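You operate a simulated robot arm through the tools that you are given. There is no shell and no other tool. Be economical: measure what you need, move in short steps, check, and stop when the job is done.

You are at the controls of a simulated robot arm. One attempt, no reset.

Task
Fill the purple-banded carton with chips to its red band.
Fine: stand it on the yellow outline, swing the hopper spout over it, spill none, swing the spout aside again.
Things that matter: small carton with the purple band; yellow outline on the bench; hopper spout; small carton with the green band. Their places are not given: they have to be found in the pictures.

It is judged by the outcome, as a careful person would: the job done as asked, and still so three seconds after it is handed in. It fails if anything else is knocked over, pushed out of place, dropped, spilled or broken.

Robot
A 6-joint arm with a two-finger parallel gripper, fixed in place. Base frame: the origin is at the foot of the arm, x ahead of it, y to its left, z up; the work surface is at about z = 850. Units: mm, degrees, N and s.
With the tool pointing down near the work surface it reaches from about 240 to 640 mm from the base axis. Its first joint turns from -66.0 to 66.0 degrees. Payload 2.7 kg.
Tool frame: the origin (TCP) lies between the finger pads and is the grasp point; the fingertips stand 23 mm ahead of it; z points along the fingers, y is the line along which they close. Largest opening 94 mm; finger width 38, thickness 10; the body of the gripper, 54 by 96 mm, starts 39 mm behind the TCP.
Orientation is told as [roll, pitch, yaw] about the base's x, y, z axes, in that order, counted from this pose: with the fingers straight down and closing along the base's y, the tool's x points along the base's -x, its y along +y and its z along -z.

Tools
- The arm moves only by the tool nudge_tool. Its argument "steps" is a list that holds one entry, the list of rows, each a list of 7 numbers: the shift along the tool's x, y, z in units of 400 mm (1.0 is 400 mm), then the turn, a rotation vector about the tool's x, y, z in units of 90 degrees (1.0 is 90 degrees), then the opening in per cent of the stroke, from 0 (shut) to 100 (fully open). In form: [[[x, y, z, wx, wy, wz, jaw], ...]]. A call has 1 to 20 rows; each row is the pose to reach, as a shift and turn from the pose commanded when the call began, along the tool's axes at that moment. A call with a number of a shift or a turn outside -1 to 1 is refused whole. Rows are played at 5 a second. More than 50 mm and 8.6 degrees between two rows, or a gripper value outside its range, and nothing of the call is played. A pose out of reach is approached as far as the arm can. The call stops where the force on the tool passes 40 N (or 10 N more than at its start, if that is more) or the arm is blocked; 0.2 s more then pass. The fingers move at their own pace (about 45 mm/s each) and stop on an object; they squeeze with about 37 N. The grip force told is the motor's: it shows also when the fingers shut on nothing. Time passes only in rows, and 0.2 s behind the last, so rows that repeat a pose let the fingers close. The reply holds the time, the measured pose of the TCP, the force on the tool along the base axes, the opening and the grip force, in the units named above and with some noise, and new pictures: "pictures" is both (left out), scene, wrist or none.
- Cameras (640 x 400 px; columns grow to the right, rows downward): "scene" is fixed at [67.4, -424, 1416.8]; the picture's right is [0.84, -0.55, 0.00], its down [-0.25, -0.38, -0.89] and it looks along [0.49, 0.75, -0.45] (base axes); focal length 338 px, centre (320, 200). "wrist" rides on the gripper at [-39, 0, -44] in the tool frame; the picture's right is [0.00, -1.00, 0.00], its down [0.97, 0.00, -0.24] and it looks along [0.24, 0.00, 0.97] (tool axes); focal length 218 px, centre (320, 200).
- measure_at(camera, pixels): there is no depth. For up to 12 entries [column, row, z] of the newest picture of that camera ("zoom" is the newest enlarged one), the place [x, y] in the base frame at which the ray of that pixel passes the height z, good to about 2 mm. It takes no simulated time.
- close_up(camera, box): a new picture of the part [left, top, right, bottom] of that camera's present view, enlarged. It takes no simulated time.
- sign_off(): hands the job in; it is judged then, once.

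Go step by step. Measure first, check grasps and placings, and put right what went wrong. The budget is 80 turns and 150 pictures, counting those below and the enlarged ones. Unless the task says otherwise, let go and move clear before handing in, and close with one line.

The tools are called after "Call:" as a command line: name --argument value ..., lists and objects as JSON in quotes. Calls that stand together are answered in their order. nudge_tool: Moves the arm, as the interface text tells. Its arguments: {"type":"object","properties":{"steps":{"type":"array","items":{"type":"array","items":{"type":"array","items":{"type":"number"}}}},"pictures":{"type":"string","enum":["both","scene","wrist","none"]}},"required":["steps"]} The other tools are called the same way: measure_at (camera, pixels) gives the place at which the rays of pixels pass given heights; close_up (camera, box) takes an enlarged picture of a part of a camera's view; sign_off () hands the job in.

At the start:

```text
t: 0.0
eef_pos: [405.7, -43.6, 1260.2]
tcp_rot: [0.1, -0.1, 0.0]
wrist_force: [0.1, 0.2, -0.1]
gripper_width: 94.1
gripper_force: 0.1
```

scene: 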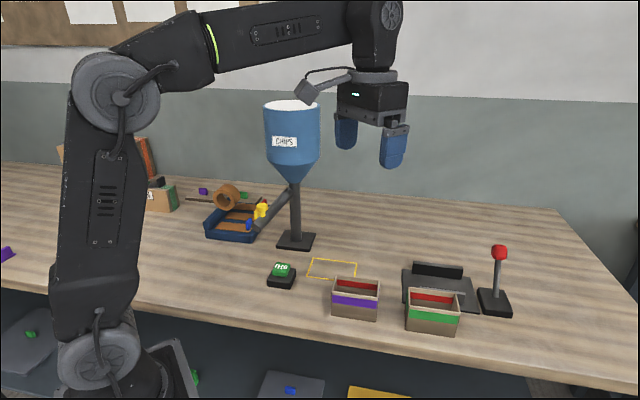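
wrist: 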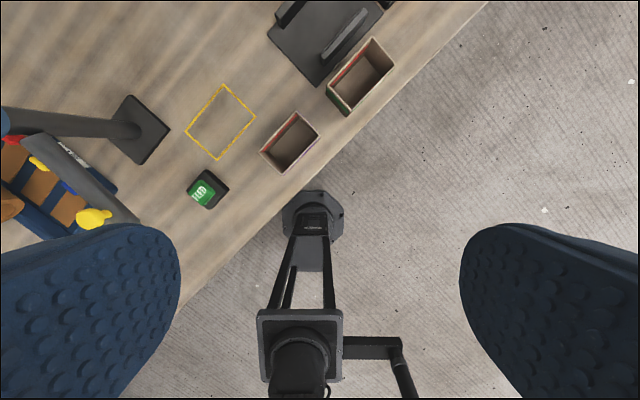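

The scene picture shows the purple carton near (355,298), the yellow outline near (332,268), the hopper with its spout and handle near (270,205), a green button box at (282,275), and a red-knobbed lever at (497,280). I'll enlarge these areas before measuring anything.

Call:
close_up --camera "scene" --box '[180, 90, 360, 300]'

Call:
close_up --camera "scene" --box '[260, 230, 530, 350]'

Call:
close_up --camera "wrist" --box '[0, 0, 400, 250]'

Call:
measure_at --camera "wrist" --pixels '[[223, 84, 850], [255, 116, 850], [217, 160, 850], [186, 131, 850], [296, 112, 900], [319, 135, 900], [284, 173, 900], [261, 151, 900], [205, 188, 880], [140, 130, 860]]'

Call:
measure_at --camera "scene" --pixels '[[315, 258, 850], [357, 263, 850], [353, 279, 850], [307, 275, 850], [333, 312, 850], [376, 320, 850], [333, 280, 900], [380, 283, 900], [378, 297, 900], [332, 290, 900], [282, 268, 880], [296, 240, 855]]'

```text
1.90 times, centred on (270, 195) of scene
```

zoom: 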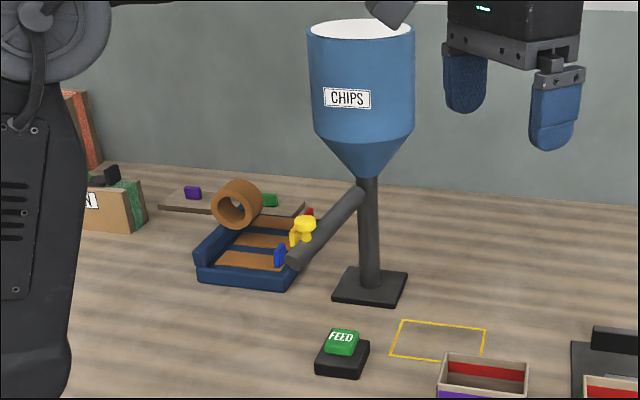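

```text
2.37 times, centred on (395, 290) of scene
```

zoom: 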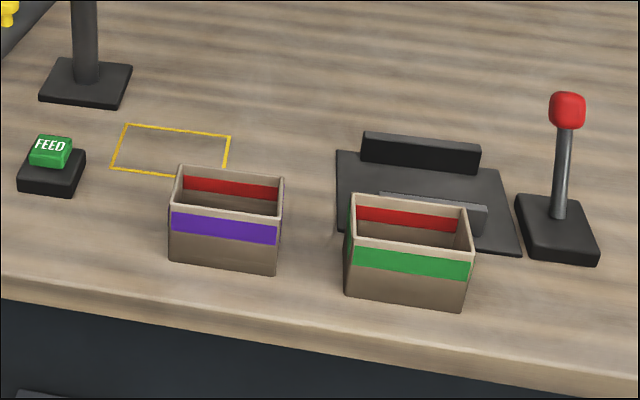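

```text
1.60 times, centred on (200, 125) of wrist
```

zoom: 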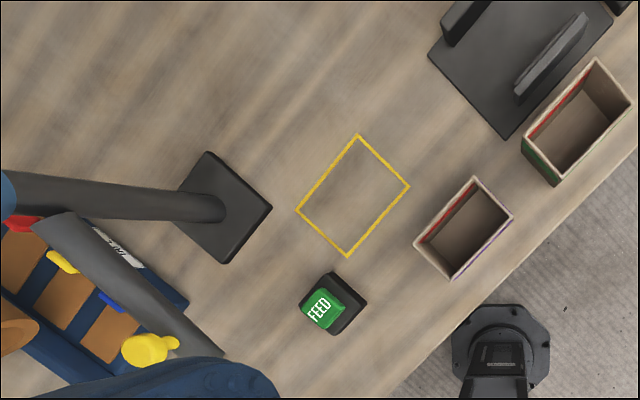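

```text
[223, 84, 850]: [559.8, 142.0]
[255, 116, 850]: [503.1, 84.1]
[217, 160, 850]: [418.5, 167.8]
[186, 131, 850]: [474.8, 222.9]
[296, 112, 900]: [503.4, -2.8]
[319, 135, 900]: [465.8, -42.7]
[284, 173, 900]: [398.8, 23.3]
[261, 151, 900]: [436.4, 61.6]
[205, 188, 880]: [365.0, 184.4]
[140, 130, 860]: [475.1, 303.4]
```

```text
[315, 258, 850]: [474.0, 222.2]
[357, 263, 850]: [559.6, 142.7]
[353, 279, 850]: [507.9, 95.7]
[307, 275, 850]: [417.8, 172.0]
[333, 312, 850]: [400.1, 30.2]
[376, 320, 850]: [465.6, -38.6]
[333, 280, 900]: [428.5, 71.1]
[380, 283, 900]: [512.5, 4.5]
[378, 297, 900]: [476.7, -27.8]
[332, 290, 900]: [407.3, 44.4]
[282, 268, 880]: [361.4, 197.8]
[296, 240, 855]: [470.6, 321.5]
```

The carton is about 95 x 54 mm and the outline about 117 x 81 mm, both turned about -45°. The outline's centre is near (489,154). Next I'll measure the spout tip, the yellow knob, the carton height and the button at several heights.

Call:
measure_at --camera "wrist" --pixels '[[135, 220, 900], [135, 220, 950], [135, 220, 1000], [92, 217, 950], [92, 217, 1000], [92, 217, 1050], [46, 140, 1000], [46, 140, 1050], [284, 173, 920], [261, 151, 920], [296, 112, 920], [319, 135, 920]]'

Call:
measure_at --camera "scene" --pixels '[[256, 225, 900], [256, 225, 950], [256, 225, 1000], [261, 208, 950], [261, 208, 1000], [261, 208, 1050], [292, 192, 1000], [292, 192, 1050], [332, 290, 920], [333, 280, 920], [380, 283, 920], [378, 297, 920]]'

Call:
close_up --camera "scene" --box '[230, 170, 310, 240]'

Call:
close_up --camera "wrist" --box '[0, 110, 200, 240]'

```text
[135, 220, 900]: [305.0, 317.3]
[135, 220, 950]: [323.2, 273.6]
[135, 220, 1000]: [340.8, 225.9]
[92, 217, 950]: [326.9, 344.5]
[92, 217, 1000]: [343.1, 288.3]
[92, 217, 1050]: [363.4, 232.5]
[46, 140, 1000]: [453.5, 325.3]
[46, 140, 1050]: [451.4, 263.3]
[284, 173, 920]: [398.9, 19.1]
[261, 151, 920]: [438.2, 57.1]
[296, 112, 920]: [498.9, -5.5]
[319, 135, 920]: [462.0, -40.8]
```

```text
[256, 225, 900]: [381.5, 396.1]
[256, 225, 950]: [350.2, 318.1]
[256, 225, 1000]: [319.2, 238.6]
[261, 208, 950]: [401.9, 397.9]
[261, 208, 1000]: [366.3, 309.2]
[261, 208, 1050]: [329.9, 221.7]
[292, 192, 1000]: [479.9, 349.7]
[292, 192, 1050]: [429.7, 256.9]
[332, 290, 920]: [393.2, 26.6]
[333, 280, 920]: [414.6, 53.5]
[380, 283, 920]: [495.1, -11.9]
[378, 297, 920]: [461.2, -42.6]
```

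```text
5.71 times, centred on (270, 205) of scene
```

zoom: 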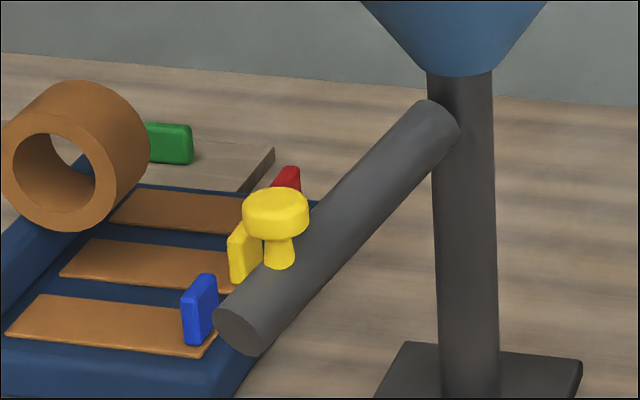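

```text
3.08 times, centred on (100, 175) of wrist
```

zoom: 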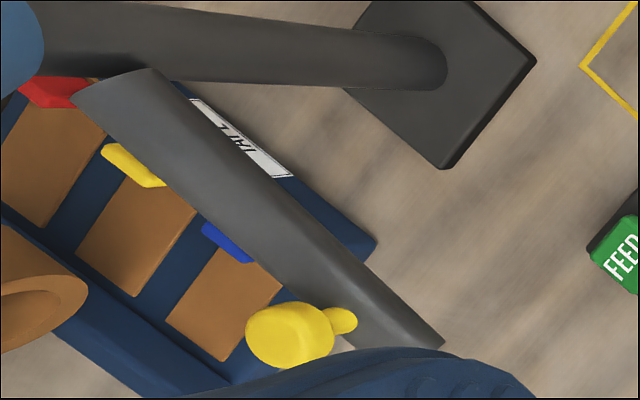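

The knob top triangulates to about (351,267,1022), the hopper post to (471,312), and the carton centre to about (450,8). I'll come down above the carton with the fingers turned to close across its short side and look again.

Call:
nudge_tool --steps '[[[-0.018, 0.0215, 0.0875, 0, 0, 0.083, 100], [-0.036, 0.043, 0.175, 0, 0, 0.167, 100], [-0.054, 0.0645, 0.2625, 0, 0, 0.25, 100], [-0.072, 0.086, 0.35, 0, 0, 0.333, 100], [-0.09, 0.1075, 0.4375, 0, 0, 0.417, 100], [-0.1085, 0.129, 0.525, 0, 0, 0.5, 100], [-0.1085, 0.129, 0.525, 0, 0, 0.5, 100]]]'

```text
t: 1.6
eef_pos: [450.7, 8.2, 1050.6]
tcp_rot: [0.2, 0.0, -45.1]
wrist_force: [-0.4, -0.1, -0.5]
gripper_width: 94.0
gripper_force: 0.0
```

scene: 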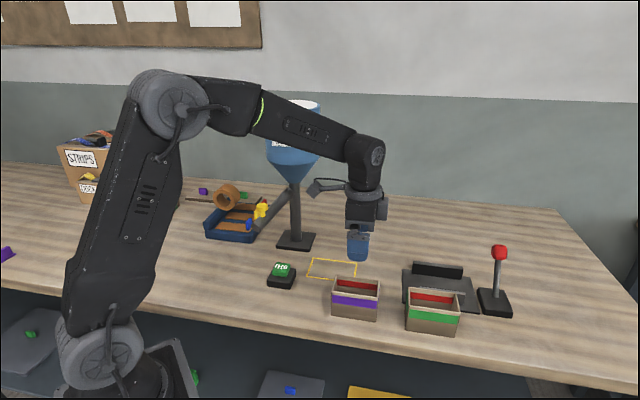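
wrist: 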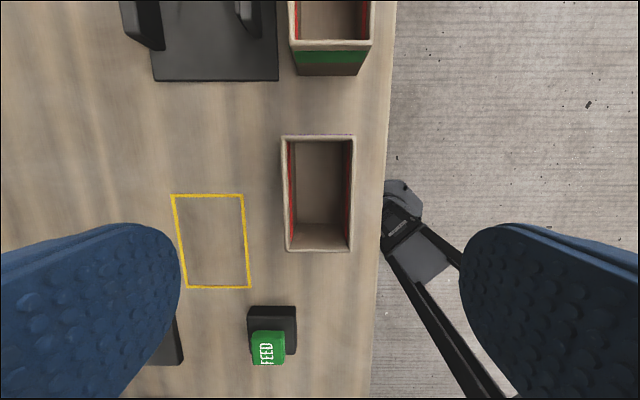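

The arm is above the carton and its rim shows at (281,135)-(349,252). I'll measure the rim and the outline.

Call:
measure_at --camera "wrist" --pixels '[[281, 135, 910], [354, 135, 910], [349, 252, 910], [286, 252, 910], [172, 195, 850], [243, 195, 850], [250, 288, 850], [187, 288, 850], [281, 135, 900], [354, 135, 900], [349, 252, 900], [286, 252, 900]]'

Call:
measure_at --camera "scene" --pixels '[[332, 293, 900], [332, 293, 910], [380, 284, 900], [380, 284, 910], [336, 278, 900], [336, 278, 910]]'

Call:
close_up --camera "scene" --box '[315, 260, 395, 330]'

```text
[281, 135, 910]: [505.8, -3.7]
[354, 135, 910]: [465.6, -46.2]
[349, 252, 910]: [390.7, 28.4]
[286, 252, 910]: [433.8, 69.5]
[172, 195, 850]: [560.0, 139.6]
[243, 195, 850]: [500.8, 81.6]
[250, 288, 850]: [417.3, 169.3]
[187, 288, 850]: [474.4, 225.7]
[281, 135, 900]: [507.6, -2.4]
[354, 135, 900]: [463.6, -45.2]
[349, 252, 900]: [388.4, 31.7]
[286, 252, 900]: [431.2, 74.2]
```

```text
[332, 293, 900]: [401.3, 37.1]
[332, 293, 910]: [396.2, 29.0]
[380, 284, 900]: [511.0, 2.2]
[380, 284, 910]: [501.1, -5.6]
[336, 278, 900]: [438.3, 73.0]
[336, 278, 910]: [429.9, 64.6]
```

```text
5.71 times, centred on (355, 295) of scene
```

zoom: 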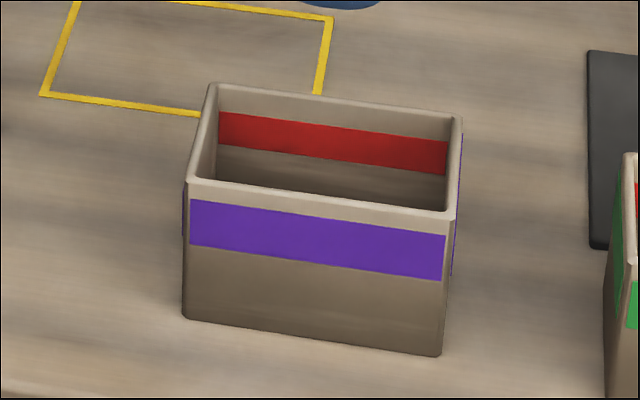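

The rim is at z≈908 with its centre near (449,12), and the outline's centre is (488,154). I'll lower the open fingers around the carton, then close.

Call:
nudge_tool --steps '[[[0.0105, 0.0035, 0.1, 0, 0, 0, 100], [0.0105, 0.0035, 0.2, 0, 0, 0, 100], [0.0105, 0.0035, 0.28, 0, 0, 0, 100], [0.0105, 0.0035, 0.35, 0, 0, 0, 100], [0.0105, 0.0035, 0.385, 0, 0, 0, 100], [0.0105, 0.0035, 0.412, 0, 0, 0, 100], [0.0105, 0.0035, 0.412, 0, 0, 0, 100]]]'

```text
t: 3.2
eef_pos: [449.3, 12.1, 885.0]
tcp_rot: [0.2, 0.1, -44.9]
wrist_force: [0.7, -0.6, -0.3]
gripper_width: 94.1
gripper_force: 0.1
```

scene: 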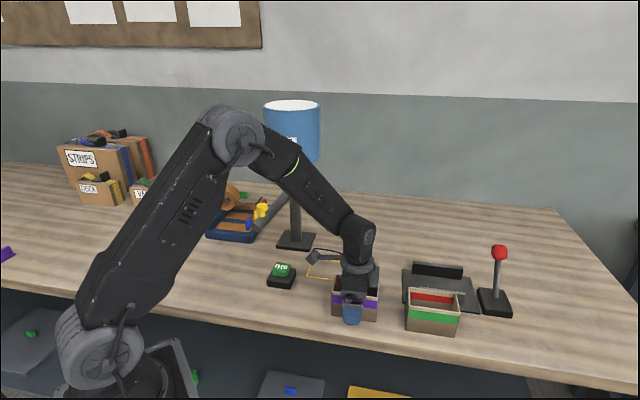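
wrist: 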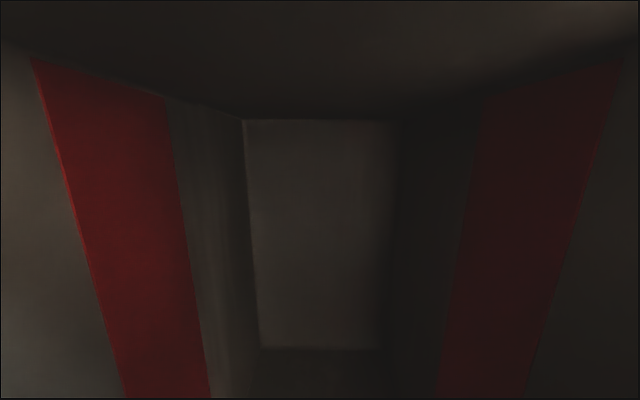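

The fingers straddle the carton with clear forces, so I'll close on it.

Call:
nudge_tool --steps '[[[0, 0, 0, 0, 0, 0, 0], [0, 0, 0, 0, 0, 0, 0], [0, 0, 0, 0, 0, 0, 0], [0, 0, 0, 0, 0, 0, 0], [0, 0, 0, 0, 0, 0, 0]]]' --pictures "none"

```text
t: 4.4
eef_pos: [448.8, 11.5, 885.1]
tcp_rot: [0.2, 0.0, -44.9]
wrist_force: [0.9, -0.6, 0.0]
gripper_width: 59.1
gripper_force: 37.6
```

Gripped at 59.1 mm. I'll lift it 40 mm, carry it over the outline, lower it to just above the bench and check before letting go.

Call:
nudge_tool --steps '[[[0, 0, -0.05, 0, 0, 0, 0], [0, 0, -0.1, 0, 0, 0, 0], [0.036, 0.064, -0.1, 0, 0, 0, 0], [0.073, 0.128, -0.1, 0, 0, 0, 0], [0.109, 0.192, -0.1, 0, 0, 0, 0], [0.146, 0.256, -0.1, 0, 0, 0, 0], [0.182, 0.32, -0.1, 0, 0, 0, 0], [0.182, 0.32, -0.06, 0, 0, 0, 0], [0.182, 0.32, -0.02, 0, 0, 0, 0], [0.182, 0.32, -0.02, 0, 0, 0, 0]]]' --pictures "scene"

Call:
close_up --camera "scene" --box '[280, 220, 400, 300]'

```text
t: 6.6
eef_pos: [486.4, 154.0, 892.7]
tcp_rot: [0.2, 0.0, -44.9]
wrist_force: [0.0, 0.7, 0.2]
gripper_width: 59.2
gripper_force: 37.3
```

scene: 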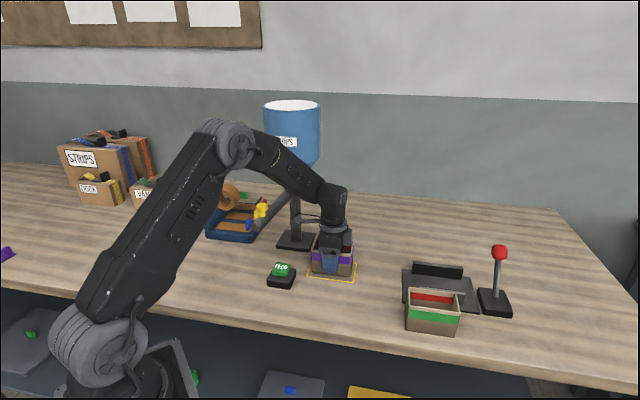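

```text
5.00 times, centred on (340, 260) of scene
```

zoom: 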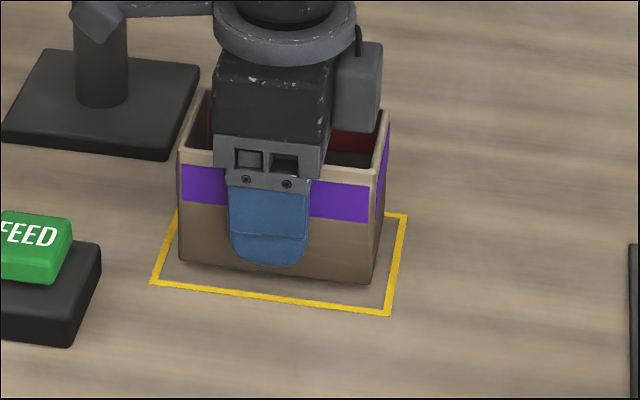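

The carton hangs about 8 mm above the bench, inside the outline. I'll lower it gently, release and lift straight up.

Call:
nudge_tool --steps '[[[0, -0.0, 0.01, 0, 0, 0, 0], [0, 0, 0.019, 0, 0, 0, 0], [0, 0, 0.019, 0, 0, 0, 0]]]' --pictures "none"

Call:
nudge_tool --steps '[[[0, 0, 0, 0, 0, 0, 100], [0, 0, 0, 0, 0, 0, 100], [0, 0, 0, 0, 0, 0, 100], [0, 0, -0.06, 0, 0, 0, 100], [0, 0, -0.16, 0, 0, 0, 100], [0, 0, -0.26, 0, 0, 0, 100], [0.03, -0.06, -0.36, 0, 0, 0, 100], [0.03, -0.12, -0.46, 0, 0, 0, 100], [0.06, -0.2, -0.5, 0, 0, 0, 100], [0.1, -0.3, -0.5, 0, 0, 0, 100]]]'

```text
t: 7.4
eef_pos: [488.0, 153.9, 886.7]
tcp_rot: [0.2, 0.0, -44.8]
wrist_force: [0.1, 0.9, -0.9]
gripper_width: 59.2
gripper_force: 37.1
```

```text
t: 9.6
eef_pos: [373.6, 97.2, 1085.4]
tcp_rot: [0.2, -0.1, -44.8]
wrist_force: [-0.8, 0.2, -0.4]
gripper_width: 94.3
gripper_force: 0.1
```

scene: 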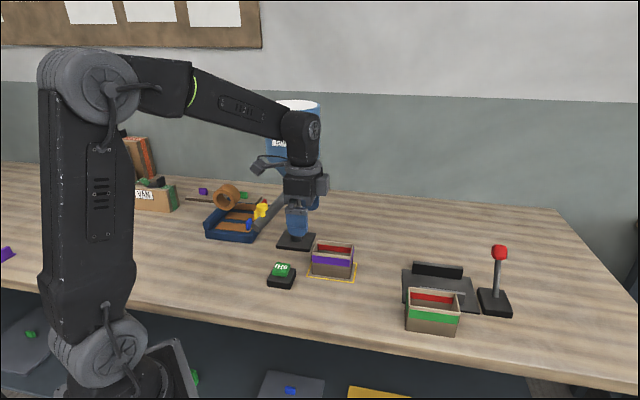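
wrist: 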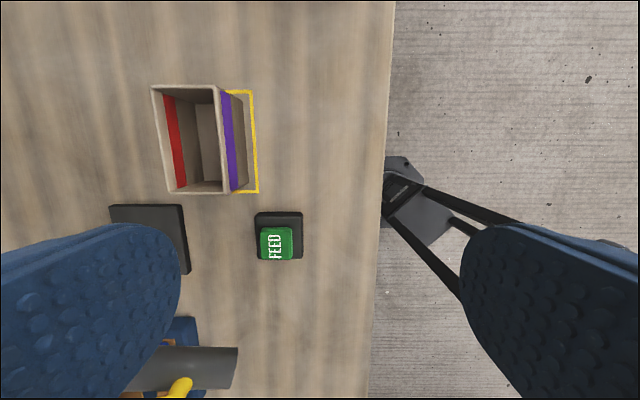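

The carton stands inside the outline. Next I'll raise the tool near the spout with a yaw of about 18° to get a good view of the yellow knob.

Call:
nudge_tool --steps '[[[0.0, 0.0, -0.06, 0, 0, -0.08, 100], [0.02, 0.01, -0.12, 0, 0, -0.17, 100], [0.05, 0.03, -0.1625, 0, 0, -0.26, 100], [0.08, 0.05, -0.1625, 0, 0, -0.35, 100], [0.11, 0.07, -0.1625, 0, 0, -0.44, 100], [0.15, 0.1, -0.1625, 0, 0, -0.53, 100], [0.19, 0.12, -0.1625, 0, 0, -0.62, 100], [0.221, 0.143, -0.1625, 0, 0, -0.7, 100], [0.221, 0.143, -0.1625, 0, 0, -0.7, 100]]]'

```text
t: 11.6
eef_pos: [351.1, 200.4, 1151.5]
tcp_rot: [0.1, -0.3, 18.2]
wrist_force: [-0.2, -0.4, 0.3]
gripper_width: 94.1
gripper_force: 0.1
```

scene: 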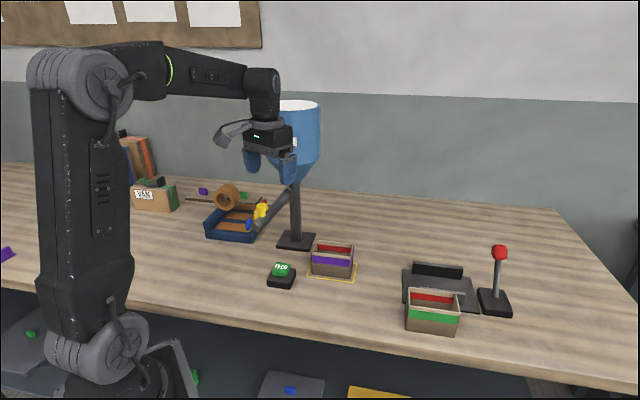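
wrist: 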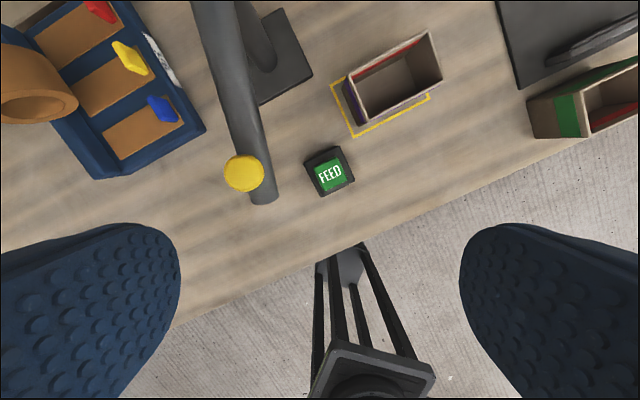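

The knob shows at (243,174) in the wrist view, with the spout tip at (262,202). I'll measure both and the post at several heights.

Call:
measure_at --camera "wrist" --pixels '[[243, 174, 1000], [243, 174, 1010], [243, 174, 1020], [262, 203, 970], [262, 203, 990], [210, 20, 1020], [210, 20, 1040], [262, 60, 860], [231, 110, 980], [231, 110, 1000], [330, 172, 880], [330, 172, 890]]'

Call:
measure_at --camera "scene" --pixels '[[262, 206, 1000], [262, 206, 1010], [262, 206, 1020], [256, 228, 960], [256, 228, 980], [291, 193, 1020], [291, 193, 1040], [283, 268, 880], [283, 268, 890]]'

Call:
close_up --camera "scene" --box '[220, 170, 320, 240]'

Call:
close_up --camera "wrist" --box '[160, 0, 460, 220]'

```text
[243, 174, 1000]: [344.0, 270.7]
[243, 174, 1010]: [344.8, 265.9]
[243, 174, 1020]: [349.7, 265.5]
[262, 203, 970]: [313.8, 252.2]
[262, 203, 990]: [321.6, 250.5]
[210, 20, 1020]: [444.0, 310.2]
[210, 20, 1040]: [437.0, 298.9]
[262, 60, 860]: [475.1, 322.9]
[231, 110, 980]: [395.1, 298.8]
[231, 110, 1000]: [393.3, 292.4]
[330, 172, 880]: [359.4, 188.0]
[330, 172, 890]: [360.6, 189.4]
```

```text
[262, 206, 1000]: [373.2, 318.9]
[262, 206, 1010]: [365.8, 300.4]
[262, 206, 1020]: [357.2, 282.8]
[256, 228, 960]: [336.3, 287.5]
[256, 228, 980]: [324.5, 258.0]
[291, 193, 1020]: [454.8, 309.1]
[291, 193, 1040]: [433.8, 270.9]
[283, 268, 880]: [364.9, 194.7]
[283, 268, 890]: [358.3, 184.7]
```

```text
5.71 times, centred on (270, 205) of scene
```

zoom: 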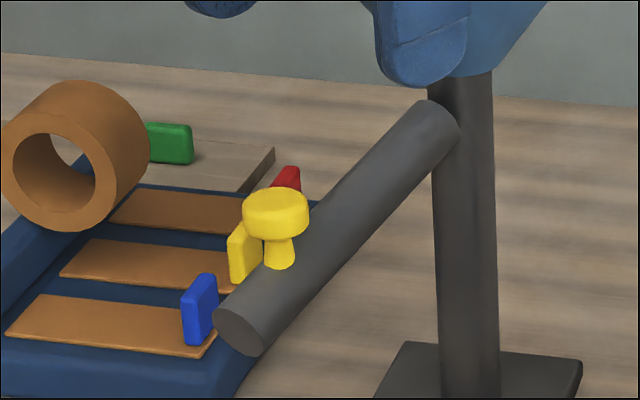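

```text
1.82 times, centred on (310, 110) of wrist
```

zoom: 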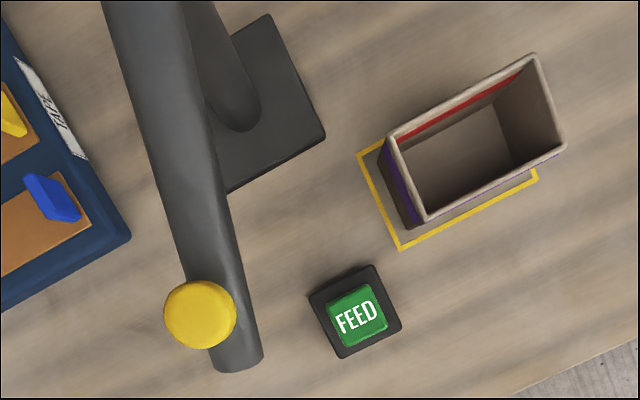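

Knob cap centre is about (351,266,1019), the swing axis about (471,317), the knob radius about 130 mm, and the spout points at about 203°. The carton centre lies at about 276° and 164 mm, and the tip radius is about 158 mm. I'll move above the knob with yaw 23° and lean the gripper 18° away from the hopper.

Call:
nudge_tool --steps '[[[0, 0, 0, 0, -0.06, -0.013, 100], [-0.01, 0.03, 0.03, 0, -0.12, -0.026, 100], [-0.025, 0.08, 0.06, 0, -0.17, -0.04, 100], [-0.04, 0.12, 0.1, 0, -0.2, -0.053, 100], [-0.0515, 0.157, 0.15, 0, -0.2, -0.053, 100], [-0.0515, 0.157, 0.15, 0, -0.2, -0.053, 100]]]'

```text
t: 13.0
eef_pos: [352.0, 266.0, 1091.6]
tcp_rot: [-0.7, -18.2, 23.0]
wrist_force: [0.3, -0.5, 0.1]
gripper_width: 93.9
gripper_force: 0.1
```

scene: 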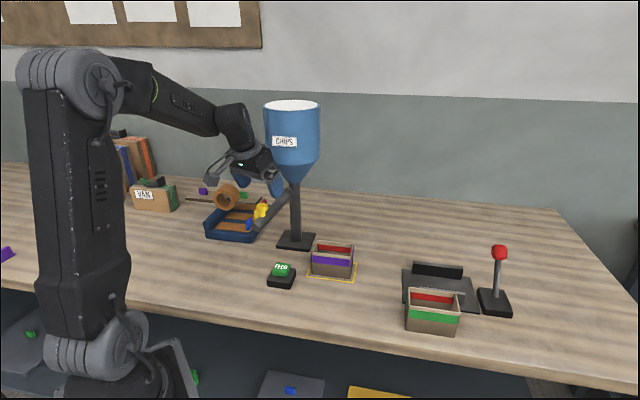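
wrist: 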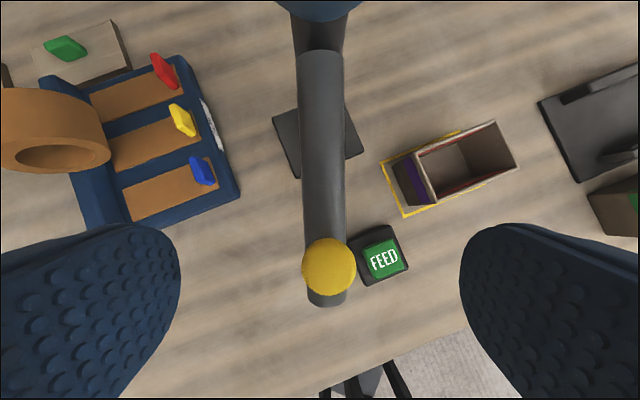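

The pipe is centred between the fingers, with the knob at (329,267). I'll shift 4 mm to the right of the image and lower vertically to TCP z≈1024.

Call:
nudge_tool --steps '[[[0.0175, -0.01, 0.054, 0, 0, 0, 100], [0.035, -0.01, 0.108, 0, 0, 0, 100], [0.0525, -0.01, 0.162, 0, 0, 0, 100], [0.0525, -0.01, 0.162, 0, 0, 0, 100]]]'

Call:
close_up --camera "scene" --box '[210, 140, 330, 230]'

```text
t: 14.0
eef_pos: [354.7, 261.6, 1022.8]
tcp_rot: [-0.7, -18.0, 22.9]
wrist_force: [-0.2, 0.9, -0.6]
gripper_width: 94.1
gripper_force: 0.1
```

scene: 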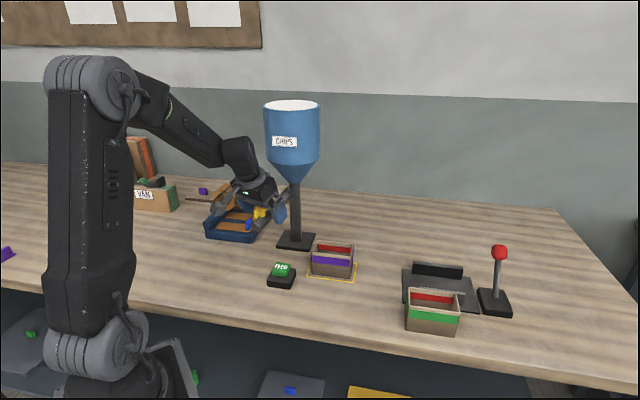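
wrist: 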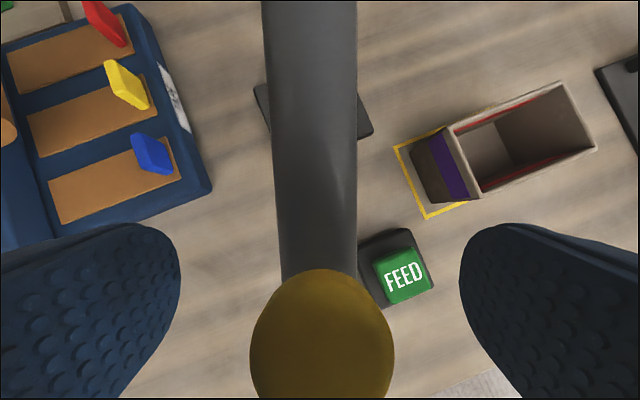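

```text
4.44 times, centred on (270, 185) of scene
```

zoom: 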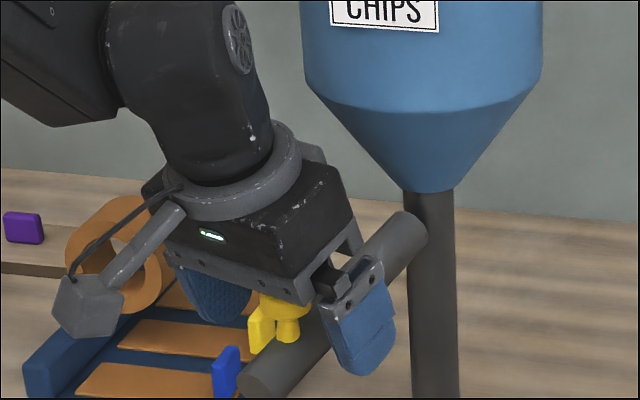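

The cap is centred left to right (250-393) and sits about 6 mm outward of the TCP. I'll shift outward 6 mm and close.

Call:
nudge_tool --steps '[[[0.014, 0, -0.004, 0, 0, 0, 100], [0.014, 0, -0.004, 0, 0, 0, 0], [0.014, 0, -0.004, 0, 0, 0, 0], [0.014, 0, -0.004, 0, 0, 0, 0], [0.014, 0, -0.004, 0, 0, 0, 0], [0.014, 0, -0.004, 0, 0, 0, 0], [0.014, 0, -0.004, 0, 0, 0, 0]]]'

```text
t: 15.6
eef_pos: [348.6, 260.0, 1022.6]
tcp_rot: [-0.7, -18.1, 23.0]
wrist_force: [-0.4, -0.7, 0.5]
gripper_width: 26.7
gripper_force: 44.6
```

scene: 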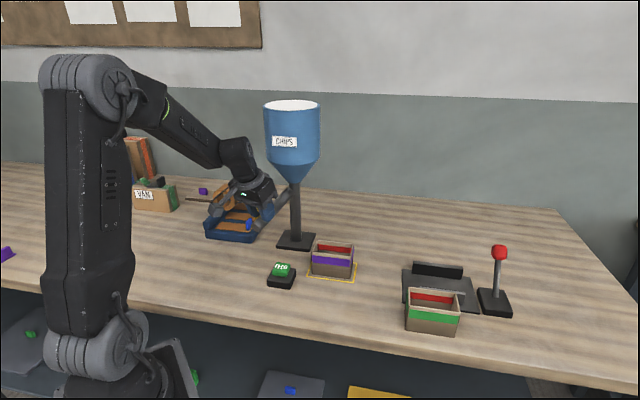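
wrist: 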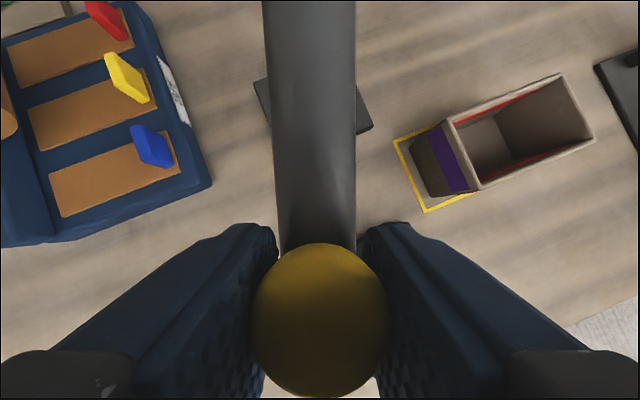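

The cap is gripped at 26.7 mm and the pipe lines up with the tool. I'll swing it 24° about axis (469.5,312) and check the forces.

Call:
nudge_tool --steps '[[[-0.0008, -0.0229, 0.0002, -0.0138, 0, -0.0423, 0], [-0.003, -0.0457, 0.001, -0.0276, 0, -0.0845, 0], [-0.0068, -0.0682, 0.0022, -0.0415, 0, -0.1268, 0], [-0.0121, -0.0904, 0.0039, -0.0553, 0, -0.169, 0], [-0.0188, -0.1122, 0.0062, -0.0691, 0, -0.2113, 0], [-0.027, -0.1334, 0.0088, -0.0829, 0, -0.2536, 0], [-0.027, -0.1334, 0.0088, -0.0829, 0, -0.2536, 0]]]'

```text
t: 17.2
eef_pos: [379.9, 215.4, 1023.7]
tcp_rot: [-0.6, -18.0, 47.0]
wrist_force: [17.3, 20.1, -13.2]
gripper_width: 27.0
gripper_force: 44.9
```

scene: 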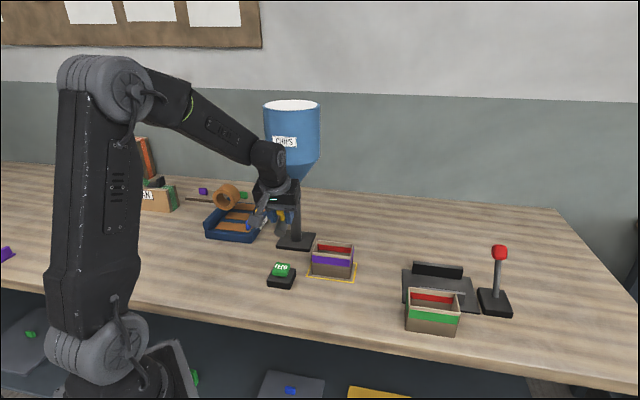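
wrist: 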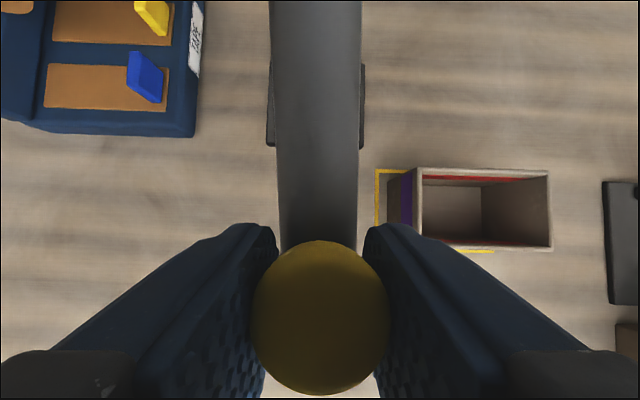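

The pull on the tool is about 26 N, directed inward, so my circle is a bit too wide on this side. I'll ease inward 2.5 mm and re-read.

Call:
nudge_tool --steps '[[[-0.0059, 0, 0.0019, 0, 0, 0, 0], [-0.0059, 0, 0.0019, 0, 0, 0, 0]]]' --pictures "none"

```text
t: 17.8
eef_pos: [380.5, 215.3, 1022.4]
tcp_rot: [-0.6, -17.6, 46.9]
wrist_force: [-2.8, -4.5, -3.8]
gripper_width: 26.9
gripper_force: 44.9
```

The force dropped to 6 N, so the radius is now about 129 mm. I'll swing 24° further.

Call:
nudge_tool --steps '[[[-0.0008, -0.0225, 0.0002, -0.0138, 0, -0.0423, 0], [-0.003, -0.0449, 0.001, -0.0276, 0, -0.0845, 0], [-0.0067, -0.067, 0.0022, -0.0415, 0, -0.1268, 0], [-0.0119, -0.0889, 0.0038, -0.0553, 0, -0.169, 0], [-0.0185, -0.1103, 0.0061, -0.0691, 0, -0.2113, 0], [-0.0265, -0.1311, 0.0087, -0.0829, 0, -0.2536, 0], [-0.0265, -0.1311, 0.0087, -0.0829, 0, -0.2536, 0]]]'

```text
t: 19.4
eef_pos: [427.1, 188.2, 1024.4]
tcp_rot: [-0.3, -17.5, 71.0]
wrist_force: [-3.1, -11.0, -12.1]
gripper_width: 26.7
gripper_force: 45.5
```

scene: 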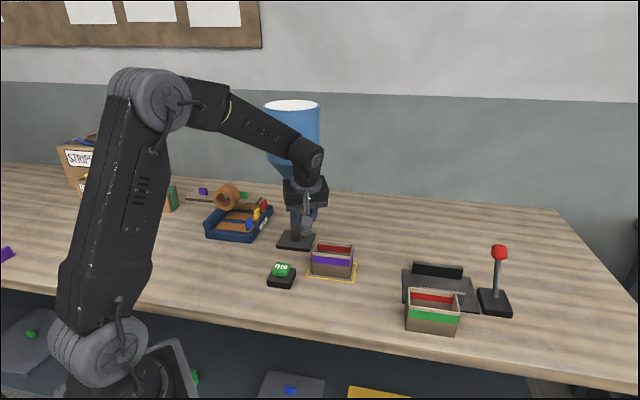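
wrist: 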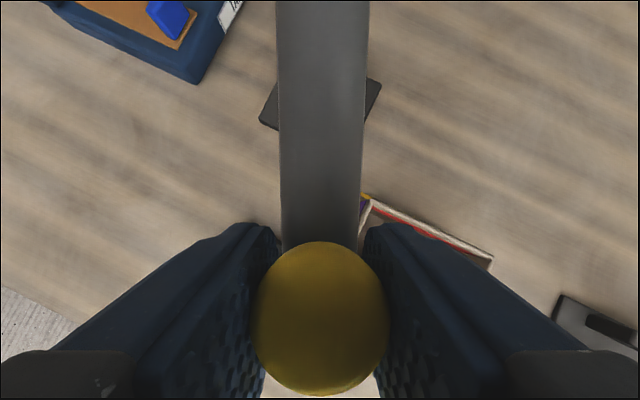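

Forces stay small (about 11 N outward). The three positions fit an axis of (469,312), r≈130, with the spout at 251°. I'll swing the last 25.5° to put it over the carton.

Call:
nudge_tool --steps '[[[-0.0008, -0.0241, 0.0013, -0.0147, 0, -0.0449, 0], [-0.0034, -0.048, 0.0021, -0.0294, 0, -0.0898, 0], [-0.0076, -0.0717, 0.0035, -0.044, 0, -0.1348, 0], [-0.0135, -0.095, 0.0054, -0.0587, 0, -0.1797, 0], [-0.021, -0.1178, 0.0079, -0.0734, 0, -0.2246, 0], [-0.0301, -0.1399, 0.0108, -0.0881, 0, -0.2695, 0], [-0.0301, -0.1399, 0.0108, -0.0881, 0, -0.2695, 0]]]'

Call:
close_up --camera "scene" --box '[260, 180, 400, 290]'

```text
t: 21.0
eef_pos: [484.1, 179.8, 1022.8]
tcp_rot: [-0.2, -17.5, 96.4]
wrist_force: [2.1, -22.5, -11.4]
gripper_width: 27.0
gripper_force: 44.5
```

scene: 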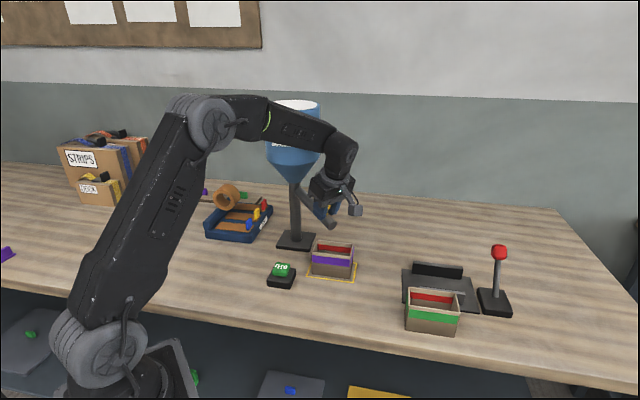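
wrist: 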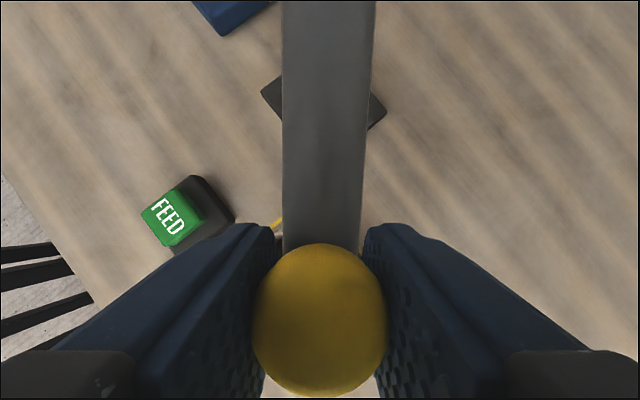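

```text
3.64 times, centred on (330, 235) of scene
```

zoom: 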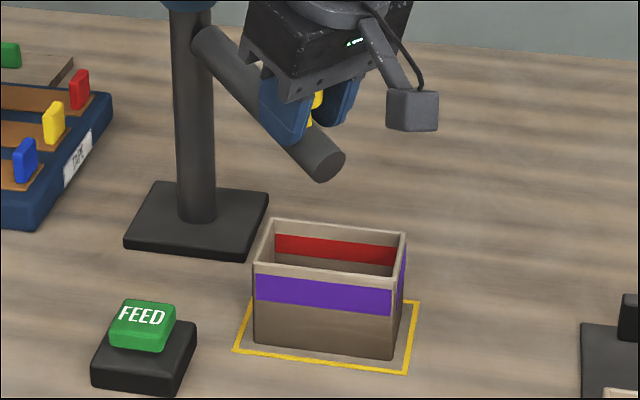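

The spout now appears over the carton, with its mouth at about scene px (332,225). I'll ease the outward load 2 mm and measure the mouth against the rim.

Call:
nudge_tool --steps '[[[0.0045, 0, 0.0005, 0, 0, 0, 0], [0.0045, 0, 0.0005, 0, 0, 0, 0]]]' --pictures "scene"

Call:
measure_at --camera "scene" --pixels '[[332, 225.5, 970], [332, 225.5, 980], [317, 240, 908], [354, 244, 908], [349, 257, 908], [312, 253, 908]]'

Call:
close_up --camera "scene" --box '[290, 200, 380, 280]'

```text
t: 21.6
eef_pos: [484.9, 180.7, 1022.4]
tcp_rot: [-0.4, -17.3, 96.4]
wrist_force: [1.1, -10.4, -7.3]
gripper_width: 26.8
gripper_force: 44.7
```

scene: 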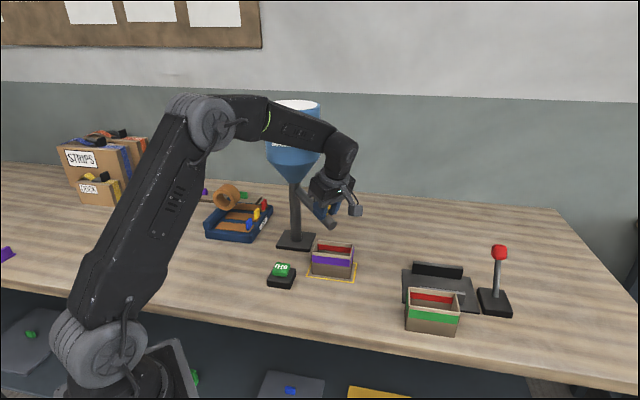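

```text
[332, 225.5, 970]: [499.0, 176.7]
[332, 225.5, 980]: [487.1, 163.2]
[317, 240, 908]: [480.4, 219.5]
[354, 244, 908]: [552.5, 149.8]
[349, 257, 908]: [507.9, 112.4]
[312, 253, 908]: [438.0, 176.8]
```

```text
5.00 times, centred on (335, 240) of scene
```

zoom: 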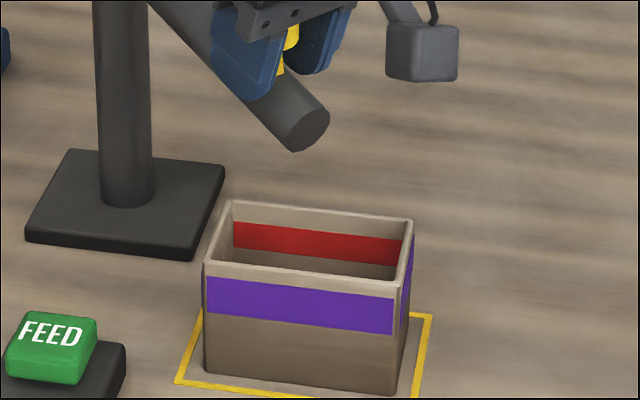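

The mouth is over the carton's centre at about (486,155) and the carton sits inside the outline. I'll open the fingers and back away along the tool axis.

Call:
nudge_tool --steps '[[[0, 0, 0, 0, 0, 0, 50], [0, 0, 0, 0, 0, 0, 100], [0, 0, 0, 0, 0, 0, 100], [0, 0, 0, 0, 0, 0, 100], [0, 0, -0.05, 0, 0, 0, 100], [0, 0, -0.12, 0, 0, 0, 100], [0, 0, -0.22, 0, 0, 0, 100], [0.06, 0.04, -0.24, 0, 0.05, 0, 100], [0.1, 0.1, -0.24, 0, 0.1, 0, 100], [0.14, 0.14, -0.24, 0, 0.15, 0, 100], [0.16, 0.2, -0.24, 0, 0.2, 0, 100]]]'

Call:
close_up --camera "scene" --box '[260, 160, 400, 290]'

```text
t: 24.0
eef_pos: [414.8, 83.0, 1095.5]
tcp_rot: [-0.3, 0.5, 96.1]
wrist_force: [-0.5, 1.0, -0.2]
gripper_width: 94.0
gripper_force: 0.0
```

scene: 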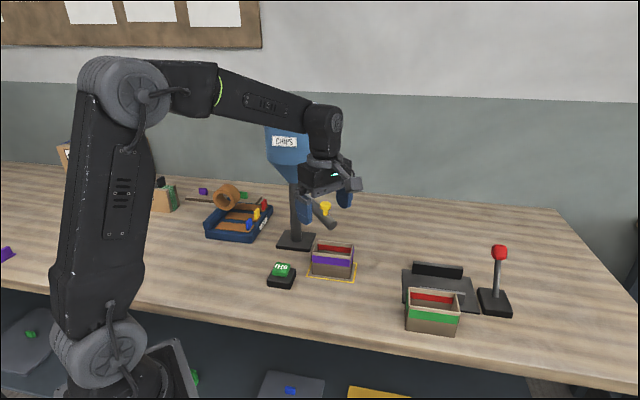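
wrist: 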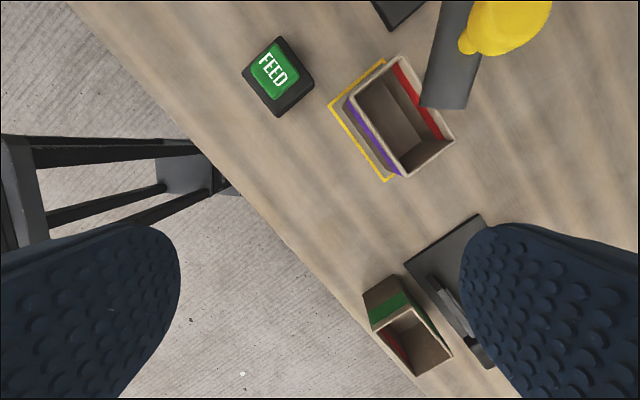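

```text
3.08 times, centred on (330, 225) of scene
```

zoom: 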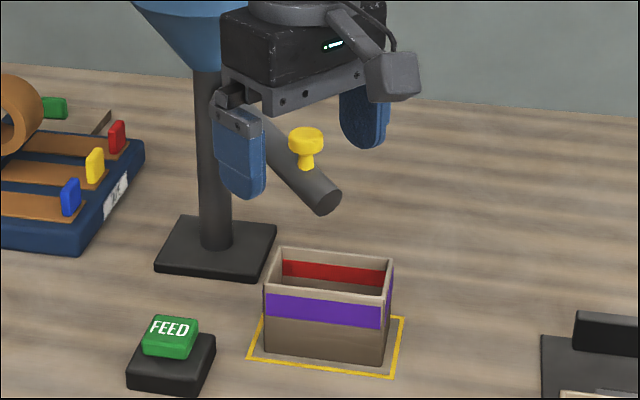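

The spout stayed put when released. I'll check the mouth against the rim from the wrist view, and measure the button.

Call:
measure_at --camera "wrist" --pixels '[[422, 105, 970], [468, 108, 970], [445, 107, 970], [345, 95, 908], [399, 55, 908], [454, 140, 908], [404, 176, 908], [272, 67, 889], [251, 70, 885], [280, 46, 885], [300, 72, 885], [269, 98, 885]]'

Call:
close_up --camera "wrist" --box '[220, 0, 520, 200]'

```text
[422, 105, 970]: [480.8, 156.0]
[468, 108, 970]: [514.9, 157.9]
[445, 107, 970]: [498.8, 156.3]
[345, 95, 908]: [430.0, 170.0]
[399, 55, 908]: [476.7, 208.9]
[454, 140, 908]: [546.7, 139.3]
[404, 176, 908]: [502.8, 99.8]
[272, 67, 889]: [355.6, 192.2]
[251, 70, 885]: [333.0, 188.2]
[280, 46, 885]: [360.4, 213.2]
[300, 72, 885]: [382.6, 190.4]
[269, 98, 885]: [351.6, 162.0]
```

```text
2.00 times, centred on (370, 100) of wrist
```

zoom: 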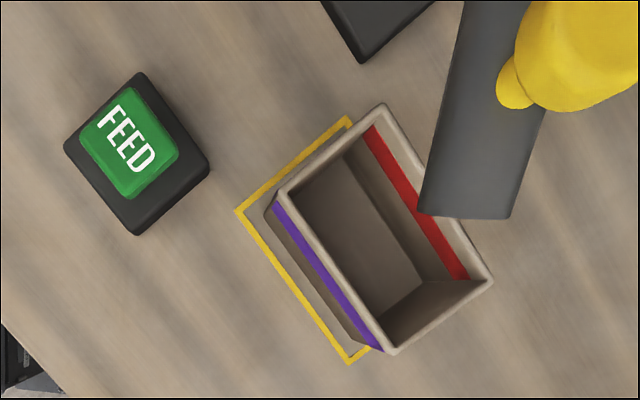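

The rim centre is (489,154) and the mouth is above it, well inside. Next I'll close the fingers and hover over the FEED button at (358,188).

Call:
nudge_tool --steps '[[[-0.055, 0.023, 0.0, 0, 0, 0, 0], [-0.11, 0.046, 0.05, 0, 0, 0, 0], [-0.166, 0.069, 0.12, 0, 0, 0, 0], [-0.221, 0.092, 0.2, 0, 0, 0, 0], [-0.276, 0.114, 0.29, 0, 0, 0, 0], [-0.276, 0.114, 0.375, 0, 0, 0, 0], [-0.276, 0.114, 0.375, 0, 0, 0, 0], [-0.276, 0.114, 0.375, 0, 0, 0, 0]]]'

Call:
close_up --camera "scene" --box '[240, 200, 380, 300]'

```text
t: 25.8
eef_pos: [357.2, 186.1, 943.3]
tcp_rot: [-0.2, 0.5, 96.3]
wrist_force: [-0.4, -0.1, 0.4]
gripper_width: 0.0
gripper_force: 37.0
```

scene: 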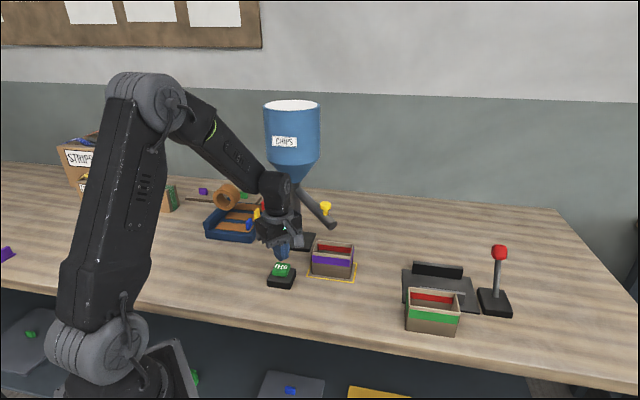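
wrist: 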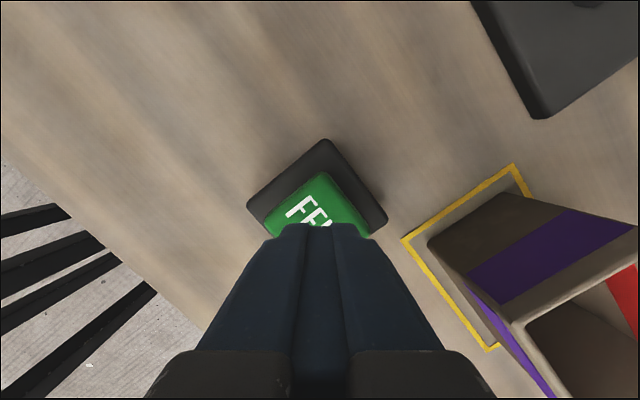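

```text
4.00 times, centred on (310, 250) of scene
```

zoom: 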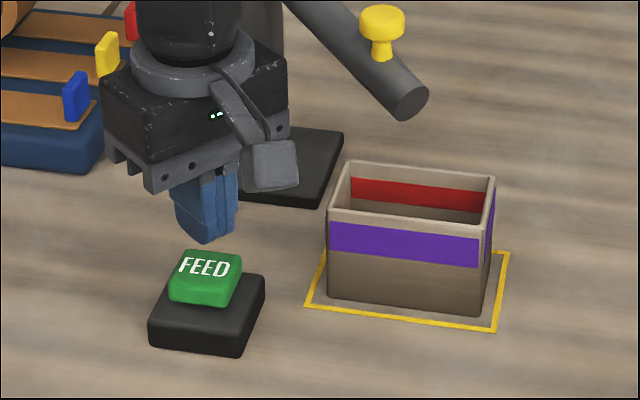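

The fingertips (z≈920) are above the button, whose top is at about 889. I'll give it one short press, back off and look.

Call:
nudge_tool --steps '[[[0, 0, 0.04, 0, 0, 0, 0], [0, 0, 0.07, 0, 0, 0, 0], [0, 0, 0.08, 0, 0, 0, 0], [0, 0, 0.088, 0, 0, 0, 0], [0, 0, 0.06, 0, 0, 0, 0]]]' --pictures "scene"

Call:
close_up --camera "scene" --box '[240, 200, 380, 300]'

```text
t: 27.0
eef_pos: [357.6, 186.0, 919.4]
tcp_rot: [-0.2, 0.6, 96.3]
wrist_force: [0.2, -0.1, 0.8]
gripper_width: 0.0
gripper_force: 37.3
```

scene: 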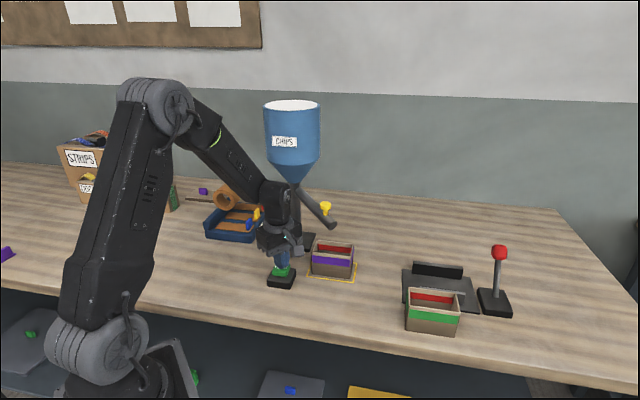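

```text
4.00 times, centred on (310, 250) of scene
```

zoom: 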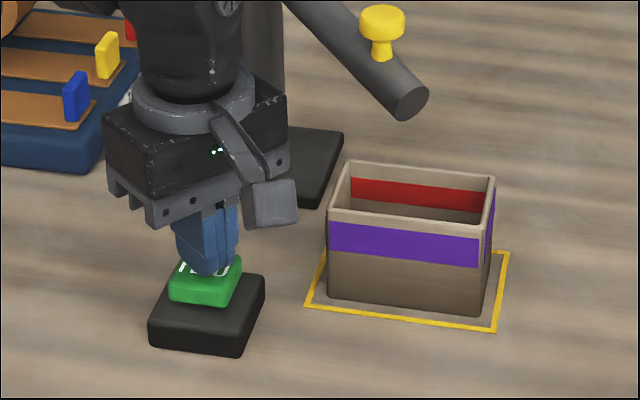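

No chips yet and no contact force was noted. I'll lower in small steps and stay down to read the force.

Call:
nudge_tool --steps '[[[0, 0, 0.02, 0, 0, 0, 0], [0, 0, 0.028, 0, 0, 0, 0]]]' --pictures "scene"

Call:
close_up --camera "scene" --box '[240, 200, 380, 300]'

```text
t: 27.6
eef_pos: [358.4, 185.4, 909.4]
tcp_rot: [-0.3, 0.5, 96.3]
wrist_force: [-3.6, -0.3, 16.6]
gripper_width: 0.0
gripper_force: 36.8
```

scene: 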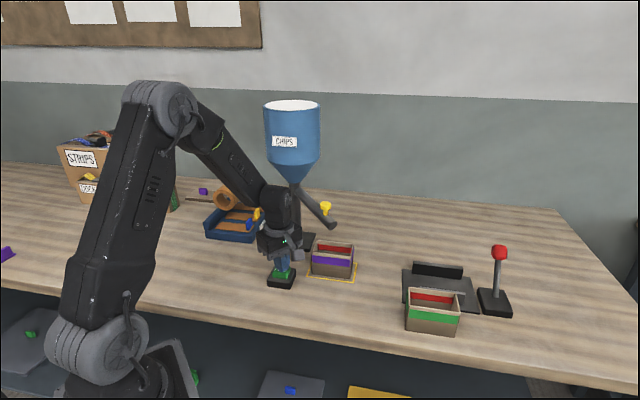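

```text
4.00 times, centred on (310, 250) of scene
```

zoom: 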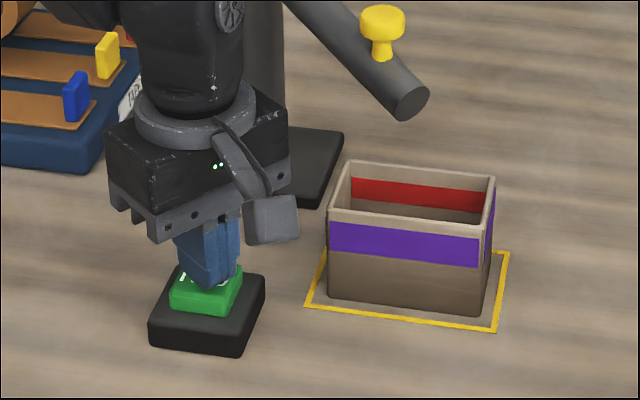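

Contact is 16.6 N and the button is partly down, but no chips are flowing. I'll press 3 mm further.

Call:
nudge_tool --steps '[[[0, 0, 0.008, 0, 0, 0, 0]]]' --pictures "scene"

Call:
close_up --camera "scene" --box '[240, 200, 380, 300]'

```text
t: 28.1
eef_pos: [360.0, 185.6, 909.0]
tcp_rot: [-0.7, 0.4, 96.3]
wrist_force: [-5.6, -3.7, 22.8]
gripper_width: 0.0
gripper_force: 37.2
stopped in row 1: the force on the tool passed its limit (the readings are from after the stop); the commanded pose is now the measured one
```

scene: 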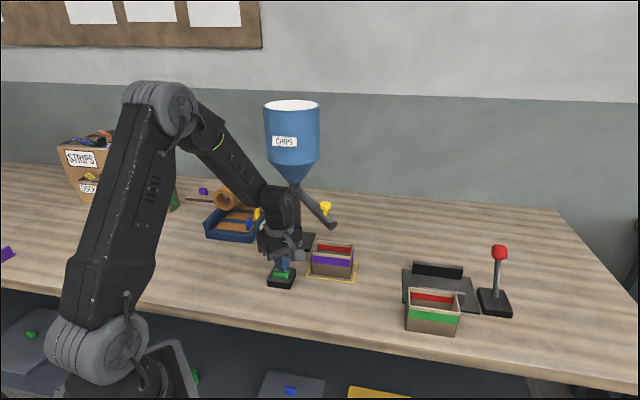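

```text
4.00 times, centred on (310, 250) of scene
```

zoom: 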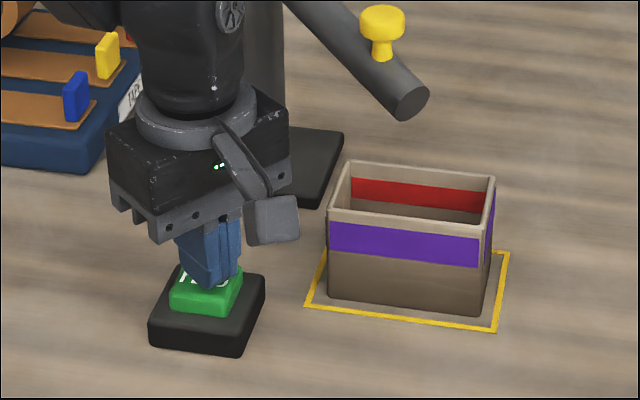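

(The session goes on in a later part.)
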